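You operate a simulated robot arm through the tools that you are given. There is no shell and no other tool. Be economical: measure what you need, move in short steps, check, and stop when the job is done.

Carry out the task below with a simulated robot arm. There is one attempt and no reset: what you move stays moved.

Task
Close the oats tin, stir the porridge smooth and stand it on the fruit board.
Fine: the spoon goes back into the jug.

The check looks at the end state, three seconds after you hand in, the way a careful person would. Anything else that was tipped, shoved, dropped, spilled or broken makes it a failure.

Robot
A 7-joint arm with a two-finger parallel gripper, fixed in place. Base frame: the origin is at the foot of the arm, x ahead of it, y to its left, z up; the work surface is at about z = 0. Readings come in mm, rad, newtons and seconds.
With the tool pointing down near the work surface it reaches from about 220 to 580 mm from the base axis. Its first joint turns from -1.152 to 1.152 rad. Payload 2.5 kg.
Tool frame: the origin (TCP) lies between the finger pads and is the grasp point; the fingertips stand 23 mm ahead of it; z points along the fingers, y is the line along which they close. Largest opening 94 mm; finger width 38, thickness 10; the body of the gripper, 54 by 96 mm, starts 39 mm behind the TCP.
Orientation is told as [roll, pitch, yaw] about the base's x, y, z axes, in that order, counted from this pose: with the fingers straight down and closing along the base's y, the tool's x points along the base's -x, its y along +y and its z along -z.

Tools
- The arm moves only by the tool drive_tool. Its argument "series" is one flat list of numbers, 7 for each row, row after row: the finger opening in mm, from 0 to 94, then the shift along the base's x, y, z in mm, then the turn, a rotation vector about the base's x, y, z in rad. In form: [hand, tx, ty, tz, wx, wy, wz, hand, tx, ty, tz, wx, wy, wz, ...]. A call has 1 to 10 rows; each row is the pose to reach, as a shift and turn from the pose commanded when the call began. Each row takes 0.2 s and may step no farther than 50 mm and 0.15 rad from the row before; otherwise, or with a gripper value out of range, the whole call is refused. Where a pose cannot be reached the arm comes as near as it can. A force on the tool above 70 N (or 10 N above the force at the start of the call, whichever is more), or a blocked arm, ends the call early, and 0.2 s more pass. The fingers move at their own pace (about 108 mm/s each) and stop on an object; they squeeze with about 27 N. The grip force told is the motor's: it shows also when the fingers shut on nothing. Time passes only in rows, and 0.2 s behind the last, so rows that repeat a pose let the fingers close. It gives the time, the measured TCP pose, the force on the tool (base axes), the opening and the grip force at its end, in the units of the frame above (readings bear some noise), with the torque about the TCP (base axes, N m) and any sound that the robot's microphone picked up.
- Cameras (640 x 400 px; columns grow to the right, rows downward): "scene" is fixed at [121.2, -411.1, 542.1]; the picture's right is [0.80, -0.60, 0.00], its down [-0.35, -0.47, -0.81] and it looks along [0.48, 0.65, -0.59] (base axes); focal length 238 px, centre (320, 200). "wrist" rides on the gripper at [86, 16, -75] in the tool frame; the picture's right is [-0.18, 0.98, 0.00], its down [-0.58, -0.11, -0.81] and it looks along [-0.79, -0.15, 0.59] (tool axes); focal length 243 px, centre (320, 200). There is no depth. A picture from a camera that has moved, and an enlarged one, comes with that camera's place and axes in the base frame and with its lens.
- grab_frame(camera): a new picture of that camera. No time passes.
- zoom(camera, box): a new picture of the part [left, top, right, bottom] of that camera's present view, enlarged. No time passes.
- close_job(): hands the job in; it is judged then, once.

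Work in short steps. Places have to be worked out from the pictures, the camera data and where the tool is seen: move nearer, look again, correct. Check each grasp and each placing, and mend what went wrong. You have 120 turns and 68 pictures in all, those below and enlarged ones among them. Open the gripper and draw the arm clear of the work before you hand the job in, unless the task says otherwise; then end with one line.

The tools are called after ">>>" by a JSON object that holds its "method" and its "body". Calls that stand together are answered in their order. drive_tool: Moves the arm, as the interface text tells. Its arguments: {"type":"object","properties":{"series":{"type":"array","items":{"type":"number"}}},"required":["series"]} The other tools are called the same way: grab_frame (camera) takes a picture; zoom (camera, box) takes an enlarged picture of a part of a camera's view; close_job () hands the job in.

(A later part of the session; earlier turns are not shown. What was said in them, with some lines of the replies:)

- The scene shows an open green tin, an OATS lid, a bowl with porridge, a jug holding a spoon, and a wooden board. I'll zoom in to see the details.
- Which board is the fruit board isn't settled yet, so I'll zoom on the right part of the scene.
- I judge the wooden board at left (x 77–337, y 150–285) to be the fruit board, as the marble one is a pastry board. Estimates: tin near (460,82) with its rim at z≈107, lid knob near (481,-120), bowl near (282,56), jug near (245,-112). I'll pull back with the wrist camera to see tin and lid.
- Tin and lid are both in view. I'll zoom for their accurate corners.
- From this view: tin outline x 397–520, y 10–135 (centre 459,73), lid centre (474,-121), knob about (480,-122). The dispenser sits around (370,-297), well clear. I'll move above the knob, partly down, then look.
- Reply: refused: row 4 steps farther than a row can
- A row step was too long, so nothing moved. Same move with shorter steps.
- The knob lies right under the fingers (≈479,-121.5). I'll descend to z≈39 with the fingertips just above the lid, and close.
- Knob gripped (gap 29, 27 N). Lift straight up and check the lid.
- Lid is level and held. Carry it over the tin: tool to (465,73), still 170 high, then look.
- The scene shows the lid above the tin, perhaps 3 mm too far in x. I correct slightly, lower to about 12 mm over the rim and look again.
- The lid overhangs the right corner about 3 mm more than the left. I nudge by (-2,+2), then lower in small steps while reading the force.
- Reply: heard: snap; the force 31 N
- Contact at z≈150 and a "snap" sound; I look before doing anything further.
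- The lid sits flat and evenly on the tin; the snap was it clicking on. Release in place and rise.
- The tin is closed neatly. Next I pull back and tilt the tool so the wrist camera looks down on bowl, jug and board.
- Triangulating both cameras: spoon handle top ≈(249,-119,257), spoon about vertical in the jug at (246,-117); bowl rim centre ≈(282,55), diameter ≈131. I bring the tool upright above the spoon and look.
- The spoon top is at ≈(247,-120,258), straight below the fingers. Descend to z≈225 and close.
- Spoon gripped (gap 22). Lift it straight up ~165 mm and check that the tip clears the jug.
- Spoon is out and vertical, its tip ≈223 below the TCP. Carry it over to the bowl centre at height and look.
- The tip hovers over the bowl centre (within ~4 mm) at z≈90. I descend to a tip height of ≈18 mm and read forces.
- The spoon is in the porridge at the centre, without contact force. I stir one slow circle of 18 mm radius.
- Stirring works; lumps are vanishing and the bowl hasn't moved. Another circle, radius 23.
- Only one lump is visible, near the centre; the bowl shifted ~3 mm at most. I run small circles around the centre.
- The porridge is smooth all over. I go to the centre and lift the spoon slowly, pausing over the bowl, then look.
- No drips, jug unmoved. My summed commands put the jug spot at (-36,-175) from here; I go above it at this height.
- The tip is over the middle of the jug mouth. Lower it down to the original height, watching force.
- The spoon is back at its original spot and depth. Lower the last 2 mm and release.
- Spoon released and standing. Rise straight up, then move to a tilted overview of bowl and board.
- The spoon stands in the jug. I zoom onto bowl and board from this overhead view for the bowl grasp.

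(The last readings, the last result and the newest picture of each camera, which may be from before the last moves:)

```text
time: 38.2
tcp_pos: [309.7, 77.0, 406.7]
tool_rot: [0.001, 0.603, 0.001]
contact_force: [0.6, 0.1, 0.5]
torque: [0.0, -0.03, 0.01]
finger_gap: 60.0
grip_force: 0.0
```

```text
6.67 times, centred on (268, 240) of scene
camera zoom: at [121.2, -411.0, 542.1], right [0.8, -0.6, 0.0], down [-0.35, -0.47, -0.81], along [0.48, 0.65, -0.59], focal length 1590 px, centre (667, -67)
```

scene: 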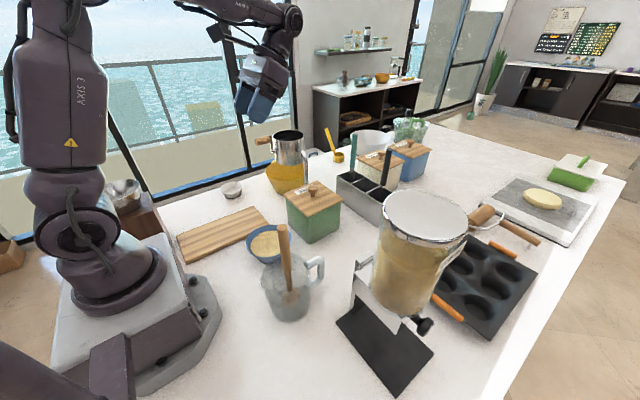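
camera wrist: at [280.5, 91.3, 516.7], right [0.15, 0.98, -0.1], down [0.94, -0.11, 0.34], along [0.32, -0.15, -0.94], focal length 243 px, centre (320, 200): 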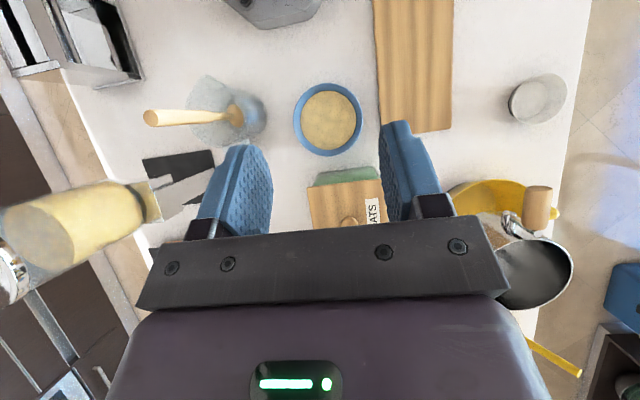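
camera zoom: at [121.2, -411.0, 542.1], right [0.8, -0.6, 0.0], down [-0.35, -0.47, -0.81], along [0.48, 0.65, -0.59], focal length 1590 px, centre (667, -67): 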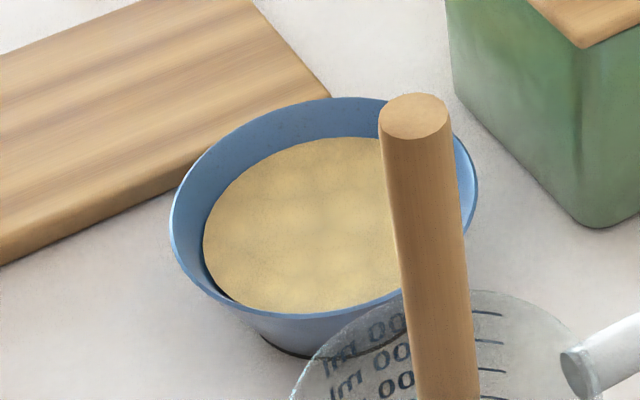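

Measured: bowl centre (286,55.6), rim radius ≈65, rim z≈50, base radius ≈38 (walls flare ≈28°), porridge ~19 mm below the rim; board y 153–279, x up to 338. Plan: grip the rim on its +y side with the tool rolled -0.45 so the pads follow the wall. First I bring the tool upright.

>>> {"method": "drive_tool", "body": {"series": [60, -5, 15, -14, 0, -0.12, 0, 60, -10, 30, -28, 0, -0.24, 0, 60, -15, 45, -42, 0, -0.36, 0, 50, -20, 60, -56, 0, -0.48, 0, 44, -24, 83, -70, 0, -0.6, 0, 44, -24, 83, -100, 0, -0.6, 0, 44, -24, 83, -100, 0, -0.6, 0]}}

```text
time: 39.8
tcp_pos: [286.8, 161.2, 307.4]
tool_rot: [0.001, -0.004, 0.001]
contact_force: [-0.4, 0.5, 0.0]
torque: [-0.02, -0.04, -0.04]
finger_gap: 43.9
grip_force: 0.1
```

Now roll to -0.45 and come down to a standby point about 80 mm back along the wall line, then look.

>>> {"method": "drive_tool", "body": {"series": [44, -1, -1, -45, -0.12, 0, 0, 44, -1, -2, -90, -0.24, 0, 0, 44, -1, -4, -135, -0.36, 0, 0, 44, -1, -5, -178, -0.45, 0, 0, 44, -1, -5, -178, -0.45, 0, 0]}}

>>> {"method": "grab_frame", "body": {"camera": "wrist"}}

>>> {"method": "zoom", "body": {"camera": "scene", "box": [200, 160, 360, 260]}}

```text
time: 41.0
tcp_pos: [285.5, 157.7, 124.4]
tool_rot: [-0.452, 0.0, 0.0]
contact_force: [0.4, 0.4, 0.4]
torque: [0.0, 0.0, 0.0]
finger_gap: 44.1
grip_force: 0.0
```

```text
23 pictures are left
camera wrist: at [197.3, 204.1, 183.5], right [0.18, 0.88, -0.43], down [0.58, 0.25, 0.77], along [0.79, -0.39, -0.47], focal length 243 px, centre (320, 200)
```

wrist: 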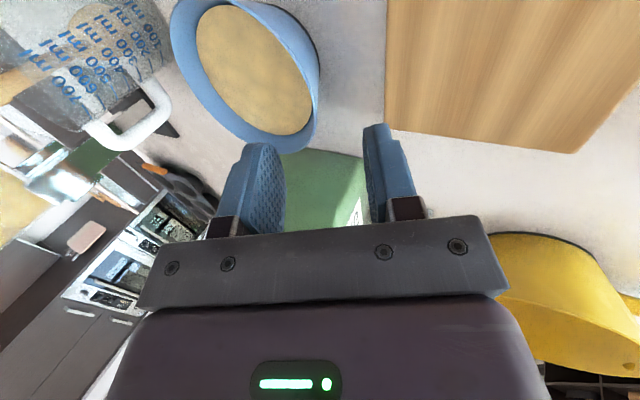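

```text
4.00 times, centred on (280, 210) of scene
camera zoom: at [121.2, -411.0, 542.1], right [0.8, -0.6, 0.0], down [-0.35, -0.47, -0.81], along [0.48, 0.65, -0.59], focal length 954 px, centre (480, 160)
```

zoom: 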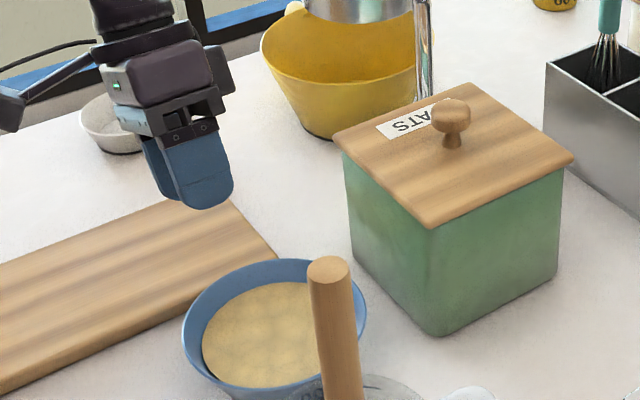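

The view of the bowl is good. I zoom to locate the +y rim edge precisely.

>>> {"method": "zoom", "body": {"camera": "wrist", "box": [160, 0, 400, 160]}}

```text
2.50 times, centred on (280, 80) of wrist
camera zoom: at [197.3, 204.1, 183.5], right [0.18, 0.88, -0.43], down [0.58, 0.25, 0.77], along [0.79, -0.39, -0.47], focal length 606 px, centre (420, 500)
```

zoom: 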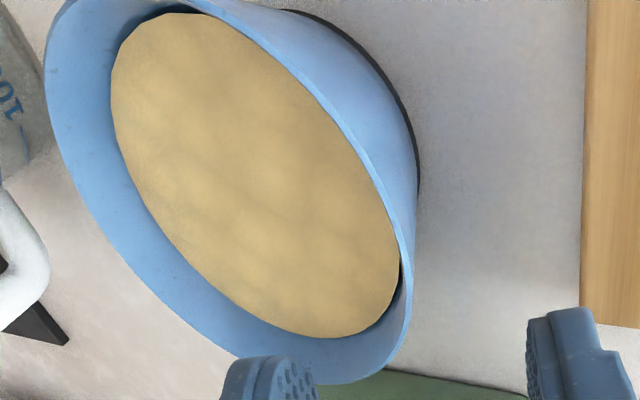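

Predicted rim point (286,120.6,50) matches the picture within 2 mm. I advance most of the way along the wall line, open 44, straddling the rim.

>>> {"method": "drive_tool", "body": {"series": [44, 0, -11, -22, 0, 0, 0, 44, 0, -22, -44, 0, 0, 0, 44, 0, -29, -58, 0, 0, 0, 44, 0, -29, -58, 0, 0, 0]}}

>>> {"method": "grab_frame", "body": {"camera": "wrist"}}

>>> {"method": "zoom", "body": {"camera": "scene", "box": [220, 200, 316, 260]}}

```text
time: 42.0
tcp_pos: [284.6, 129.0, 68.1]
tool_rot: [-0.451, 0.0, -0.001]
contact_force: [-0.2, -1.0, -0.1]
torque: [0.02, 0.03, -0.01]
finger_gap: 43.9
grip_force: 0.1
```

```text
20 pictures are left
camera wrist: at [198.0, 174.4, 128.1], right [0.18, 0.88, -0.43], down [0.58, 0.25, 0.77], along [0.79, -0.39, -0.47], focal length 243 px, centre (320, 200)
```

wrist: 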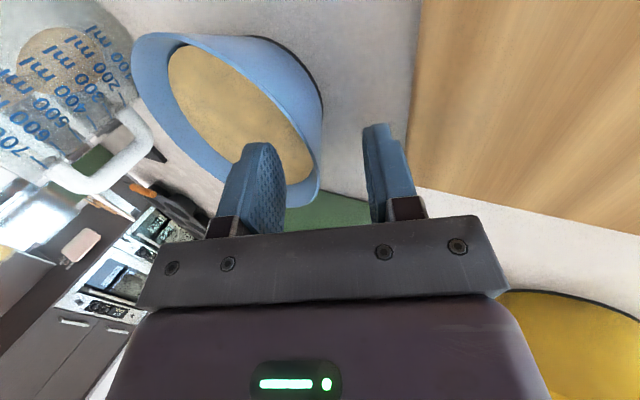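

```text
6.67 times, centred on (268, 230) of scene
camera zoom: at [121.2, -411.1, 542.1], right [0.8, -0.6, 0.0], down [-0.35, -0.47, -0.81], along [0.48, 0.65, -0.59], focal length 1590 px, centre (667, 0)
```

zoom: 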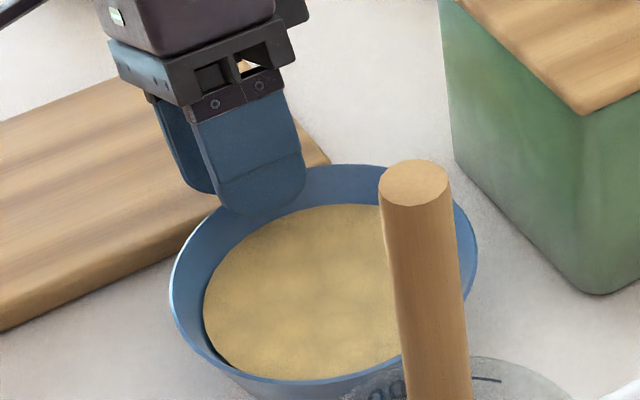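

The fingers straddle the rim, inner one over the bowl. Advance the last ~14 mm and close.

>>> {"method": "drive_tool", "body": {"series": [44, 0, -3, -7, 0, 0, 0, 44, 0, -6.3, -13, 0, 0, 0, 44, 0, -6.3, -13, 0, 0, 0, 15, 0, -6.3, -13, 0, 0, 0, 0, 0, -6.3, -13, 0, 0, 0, 0, 0, -6.3, -13, 0, 0, 0]}}

>>> {"method": "grab_frame", "body": {"camera": "wrist"}}

>>> {"method": "zoom", "body": {"camera": "scene", "box": [220, 200, 316, 260]}}

```text
time: 43.4
tcp_pos: [285.9, 122.6, 57.9]
tool_rot: [-0.449, 0.0, -0.001]
contact_force: [1.0, -0.6, 5.8]
torque: [-0.13, 0.07, 0.03]
finger_gap: 9.8
grip_force: 27.4
```

```text
18 pictures are left
camera wrist: at [198.2, 168.7, 116.7], right [0.18, 0.88, -0.43], down [0.58, 0.25, 0.77], along [0.79, -0.39, -0.47], focal length 243 px, centre (320, 200)
```

wrist: 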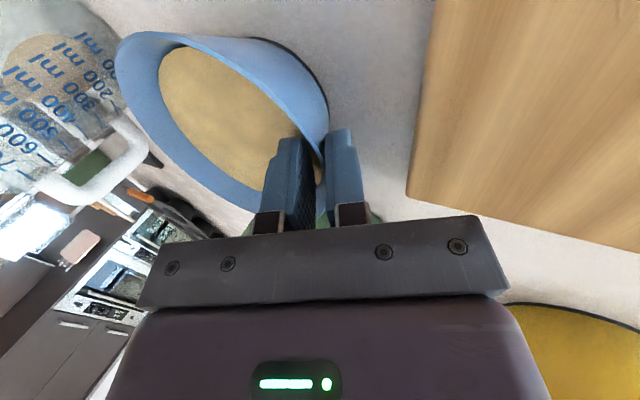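

```text
6.67 times, centred on (268, 230) of scene
camera zoom: at [121.2, -411.1, 542.1], right [0.8, -0.6, 0.0], down [-0.35, -0.47, -0.81], along [0.48, 0.65, -0.59], focal length 1590 px, centre (667, 0)
```

zoom: 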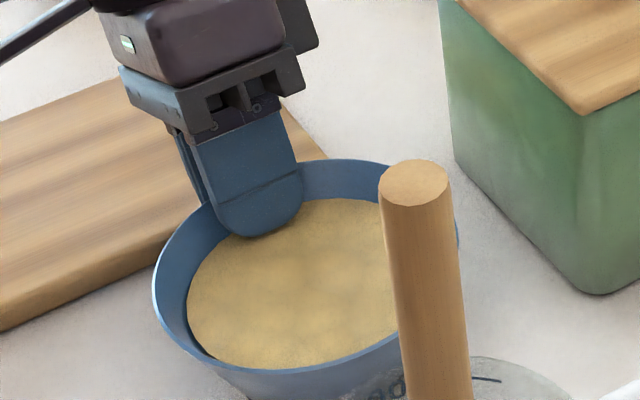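

Gripped the rim (gap 9.8, 27 N); the bowl was drawn ~6 mm toward the fingers. Lift a little, slowly, and check level.

>>> {"method": "drive_tool", "body": {"series": [0, 0, 0, 4, 0, 0, 0, 0, 0, 0, 9, 0, 0, 0, 0, 0, 0, 15, 0, 0, 0, 0, 0, 0, 15, 0, 0, 0]}}

>>> {"method": "zoom", "body": {"camera": "scene", "box": [210, 190, 322, 260]}}

```text
time: 44.4
tcp_pos: [286.1, 122.4, 72.6]
tool_rot: [-0.45, 0.0, 0.0]
contact_force: [-0.3, 0.1, -4.3]
torque: [0.22, 0.06, 0.01]
finger_gap: 10.1
grip_force: 26.9
```

```text
5.71 times, centred on (266, 225) of scene
camera zoom: at [121.2, -411.1, 542.1], right [0.8, -0.6, 0.0], down [-0.35, -0.47, -0.81], along [0.48, 0.65, -0.59], focal length 1363 px, centre (629, 57)
```

zoom: 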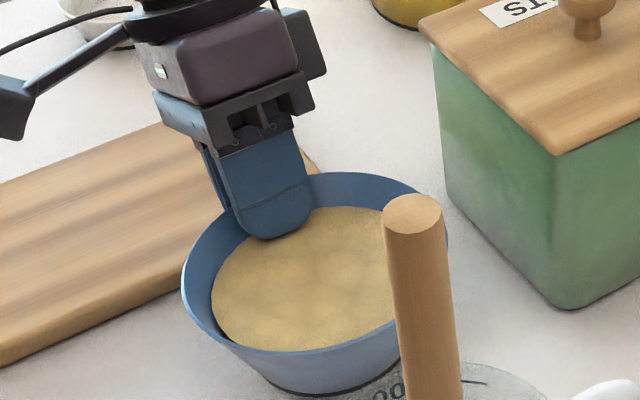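

Bowl is lifted level (≈4.3 N). Raise more, then carry smoothly over the board toward bowl centre ≈(265,212).

>>> {"method": "drive_tool", "body": {"series": [0, 0, 0, 12, 0, 0, 0, 0, 0, 0, 28, 0, 0, 0, 0, 0, 8, 40, 0, 0, 0, 0, -3, 30, 42, 0, 0, 0, 0, -6, 56, 42, 0, 0, 0, 0, -9, 82, 42, 0, 0, 0, 0, -12, 108, 42, 0, 0, 0, 0, -15, 132, 42, 0, 0, 0, 0, -18, 146, 42, 0, 0, 0, 0, -18, 149, 42, 0, 0, 0]}}

>>> {"method": "zoom", "body": {"camera": "scene", "box": [170, 150, 330, 270]}}

>>> {"method": "grab_frame", "body": {"camera": "wrist"}}

```text
time: 46.6
tcp_pos: [266.0, 270.8, 114.1]
tool_rot: [-0.45, -0.001, -0.001]
contact_force: [0.7, 0.1, -2.5]
torque: [0.2, 0.01, -0.01]
finger_gap: 9.6
grip_force: 27.4
```

```text
3.33 times, centred on (250, 210) of scene
camera zoom: at [121.2, -411.0, 542.1], right [0.8, -0.6, 0.0], down [-0.35, -0.47, -0.81], along [0.48, 0.65, -0.59], focal length 795 px, centre (553, 167)
```

zoom: 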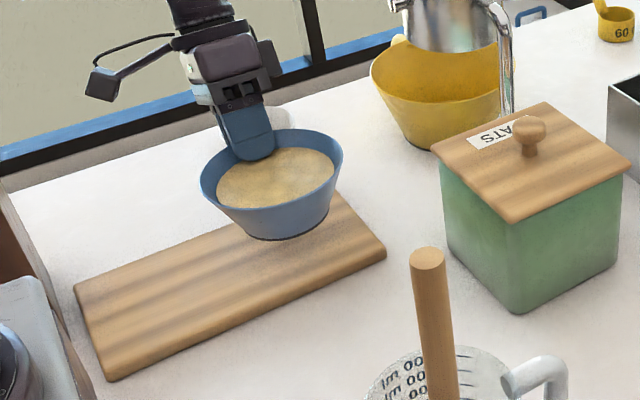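

```text
14 pictures are left
camera wrist: at [179.0, 317.2, 173.4], right [0.18, 0.88, -0.43], down [0.58, 0.25, 0.77], along [0.79, -0.39, -0.47], focal length 243 px, centre (320, 200)
```

wrist: 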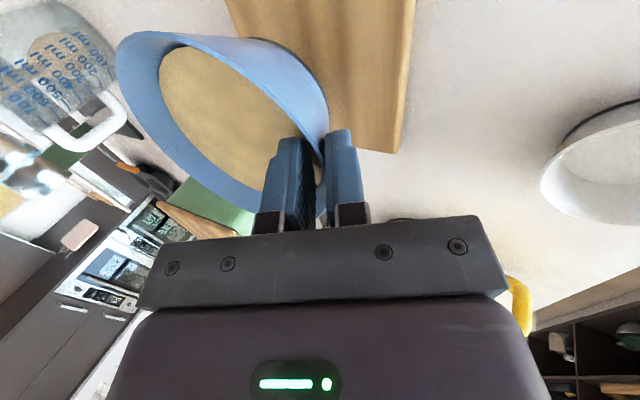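

Bowl hangs level over the middle of the board. Lower gently to about contact, watching force.

>>> {"method": "drive_tool", "body": {"series": [0, 0, 0, -12, 0, 0, 0, 0, 0, 0, -24, 0, 0, 0, 0, 0, 0, -33, 0, 0, 0, 0, 0, 0, -37, 0, 0, 0, 0, 0, 0, -39, 0, 0, 0]}}

```text
time: 47.8
tcp_pos: [266.9, 271.6, 74.7]
tool_rot: [-0.452, 0.001, 0.0]
contact_force: [-0.6, -0.9, -3.3]
torque: [0.21, -0.03, 0.0]
finger_gap: 10.1
grip_force: 27.2
```

Still hanging (-3.3 N). Continue down in 1 mm steps.

>>> {"method": "drive_tool", "body": {"series": [0, 0, 0, -1, 0, 0, 0, 0, 0, 0, -2, 0, 0, 0, 0, 0, 0, -3, 0, 0, 0]}}

```text
time: 48.6
tcp_pos: [265.7, 271.8, 74.0]
tool_rot: [-0.45, -0.001, 0.0]
contact_force: [-2.4, 1.1, 10.2]
torque: [-0.12, 0.35, -0.09]
finger_gap: 10.1
grip_force: 27.1
```

Contact with the board (10 N). Ease off 1.5 mm and open, then withdraw along the wall line.

>>> {"method": "drive_tool", "body": {"series": [0, 0, 0, 1, 0, 0, 0, 14, 0, 0, 1, 0, 0, 0, 24, 0, 0, 1, 0, 0, 0, 34, 0, 0, 1, 0, 0, 0, 40, 0, 0, 1, 0, 0, 0, 40, 0, 0, 1, 0, 0, 0]}}

>>> {"method": "zoom", "body": {"camera": "scene", "box": [170, 150, 330, 270]}}

>>> {"method": "grab_frame", "body": {"camera": "wrist"}}

```text
time: 50.0
tcp_pos: [265.9, 271.0, 73.9]
tool_rot: [-0.45, 0.0, 0.0]
contact_force: [-0.1, 0.5, 0.3]
torque: [-0.01, -0.02, -0.02]
finger_gap: 40.1
grip_force: 0.1
```

```text
3.33 times, centred on (250, 210) of scene
camera zoom: at [121.2, -411.1, 542.1], right [0.8, -0.6, 0.0], down [-0.35, -0.47, -0.81], along [0.48, 0.65, -0.59], focal length 795 px, centre (553, 167)
```

zoom: 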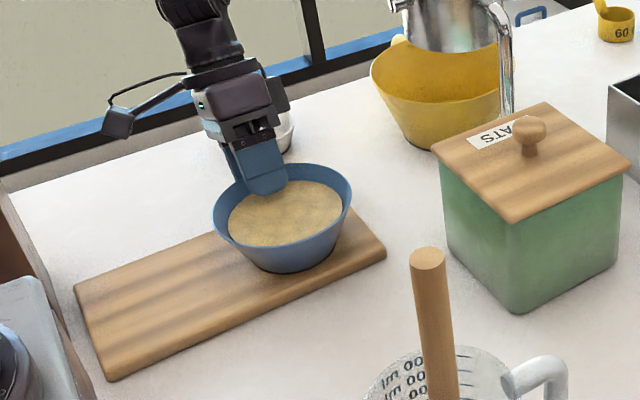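

```text
12 pictures are left
camera wrist: at [178.9, 317.2, 133.1], right [0.18, 0.88, -0.43], down [0.58, 0.25, 0.77], along [0.79, -0.39, -0.47], focal length 243 px, centre (320, 200)
```

wrist: 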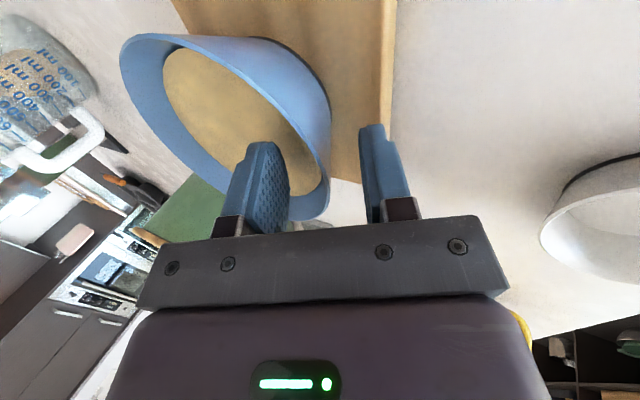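

Bowl stands level on the board and is released. Withdraw along the wall line, then rise and level the tool.

>>> {"method": "drive_tool", "body": {"series": [40, 0, 8, 16, 0, 0, 0, 40, 0, 20, 42, 0, 0, 0, 40, 0, 34, 72, 0, 0, 0, 40, 0, 34, 115, 0, 0, 0, 40, 0, 34, 160, 0.1, 0, 0, 40, 0, 20, 200, 0.2, 0, 0, 40, 0, 0, 235, 0.32, 0, 0, 40, 0, -20, 265, 0.45, 0, 0, 40, 0, -60, 265, 0.45, 0, 0, 40, 0, -60, 265, 0.45, 0, 0]}}

>>> {"method": "grab_frame", "body": {"camera": "scene"}}

>>> {"method": "zoom", "body": {"camera": "scene", "box": [170, 170, 350, 330]}}

```text
time: 52.2
tcp_pos: [264.3, 212.6, 337.3]
tool_rot: [-0.002, 0.001, -0.001]
contact_force: [0.8, -0.2, 1.3]
torque: [-0.01, 0.03, -0.03]
finger_gap: 39.8
grip_force: 0.2
```

```text
11 pictures are left
```

scene: 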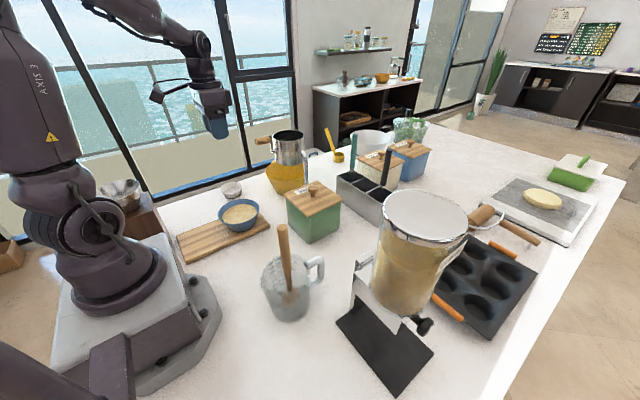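

```text
2.50 times, centred on (260, 250) of scene
camera zoom: at [121.2, -411.1, 542.1], right [0.8, -0.6, 0.0], down [-0.35, -0.47, -0.81], along [0.48, 0.65, -0.59], focal length 596 px, centre (470, 75)
```

zoom: 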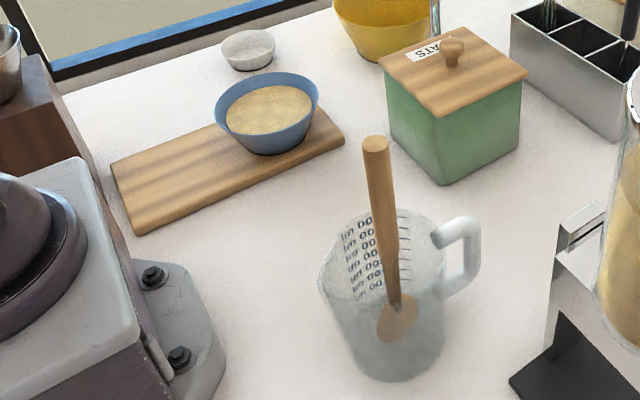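

Everything is in place: the tin is closed, the smooth porridge is on the board, the spoon is in the jug, and the arm is clear with the gripper open. Handing in.

>>> {"method": "close_job", "body": {}}

```text
The job is handed in.
```

The oats tin is closed, the porridge is stirred smooth and standing on the wooden board I took to be the fruit board, and the spoon is back in the jug.
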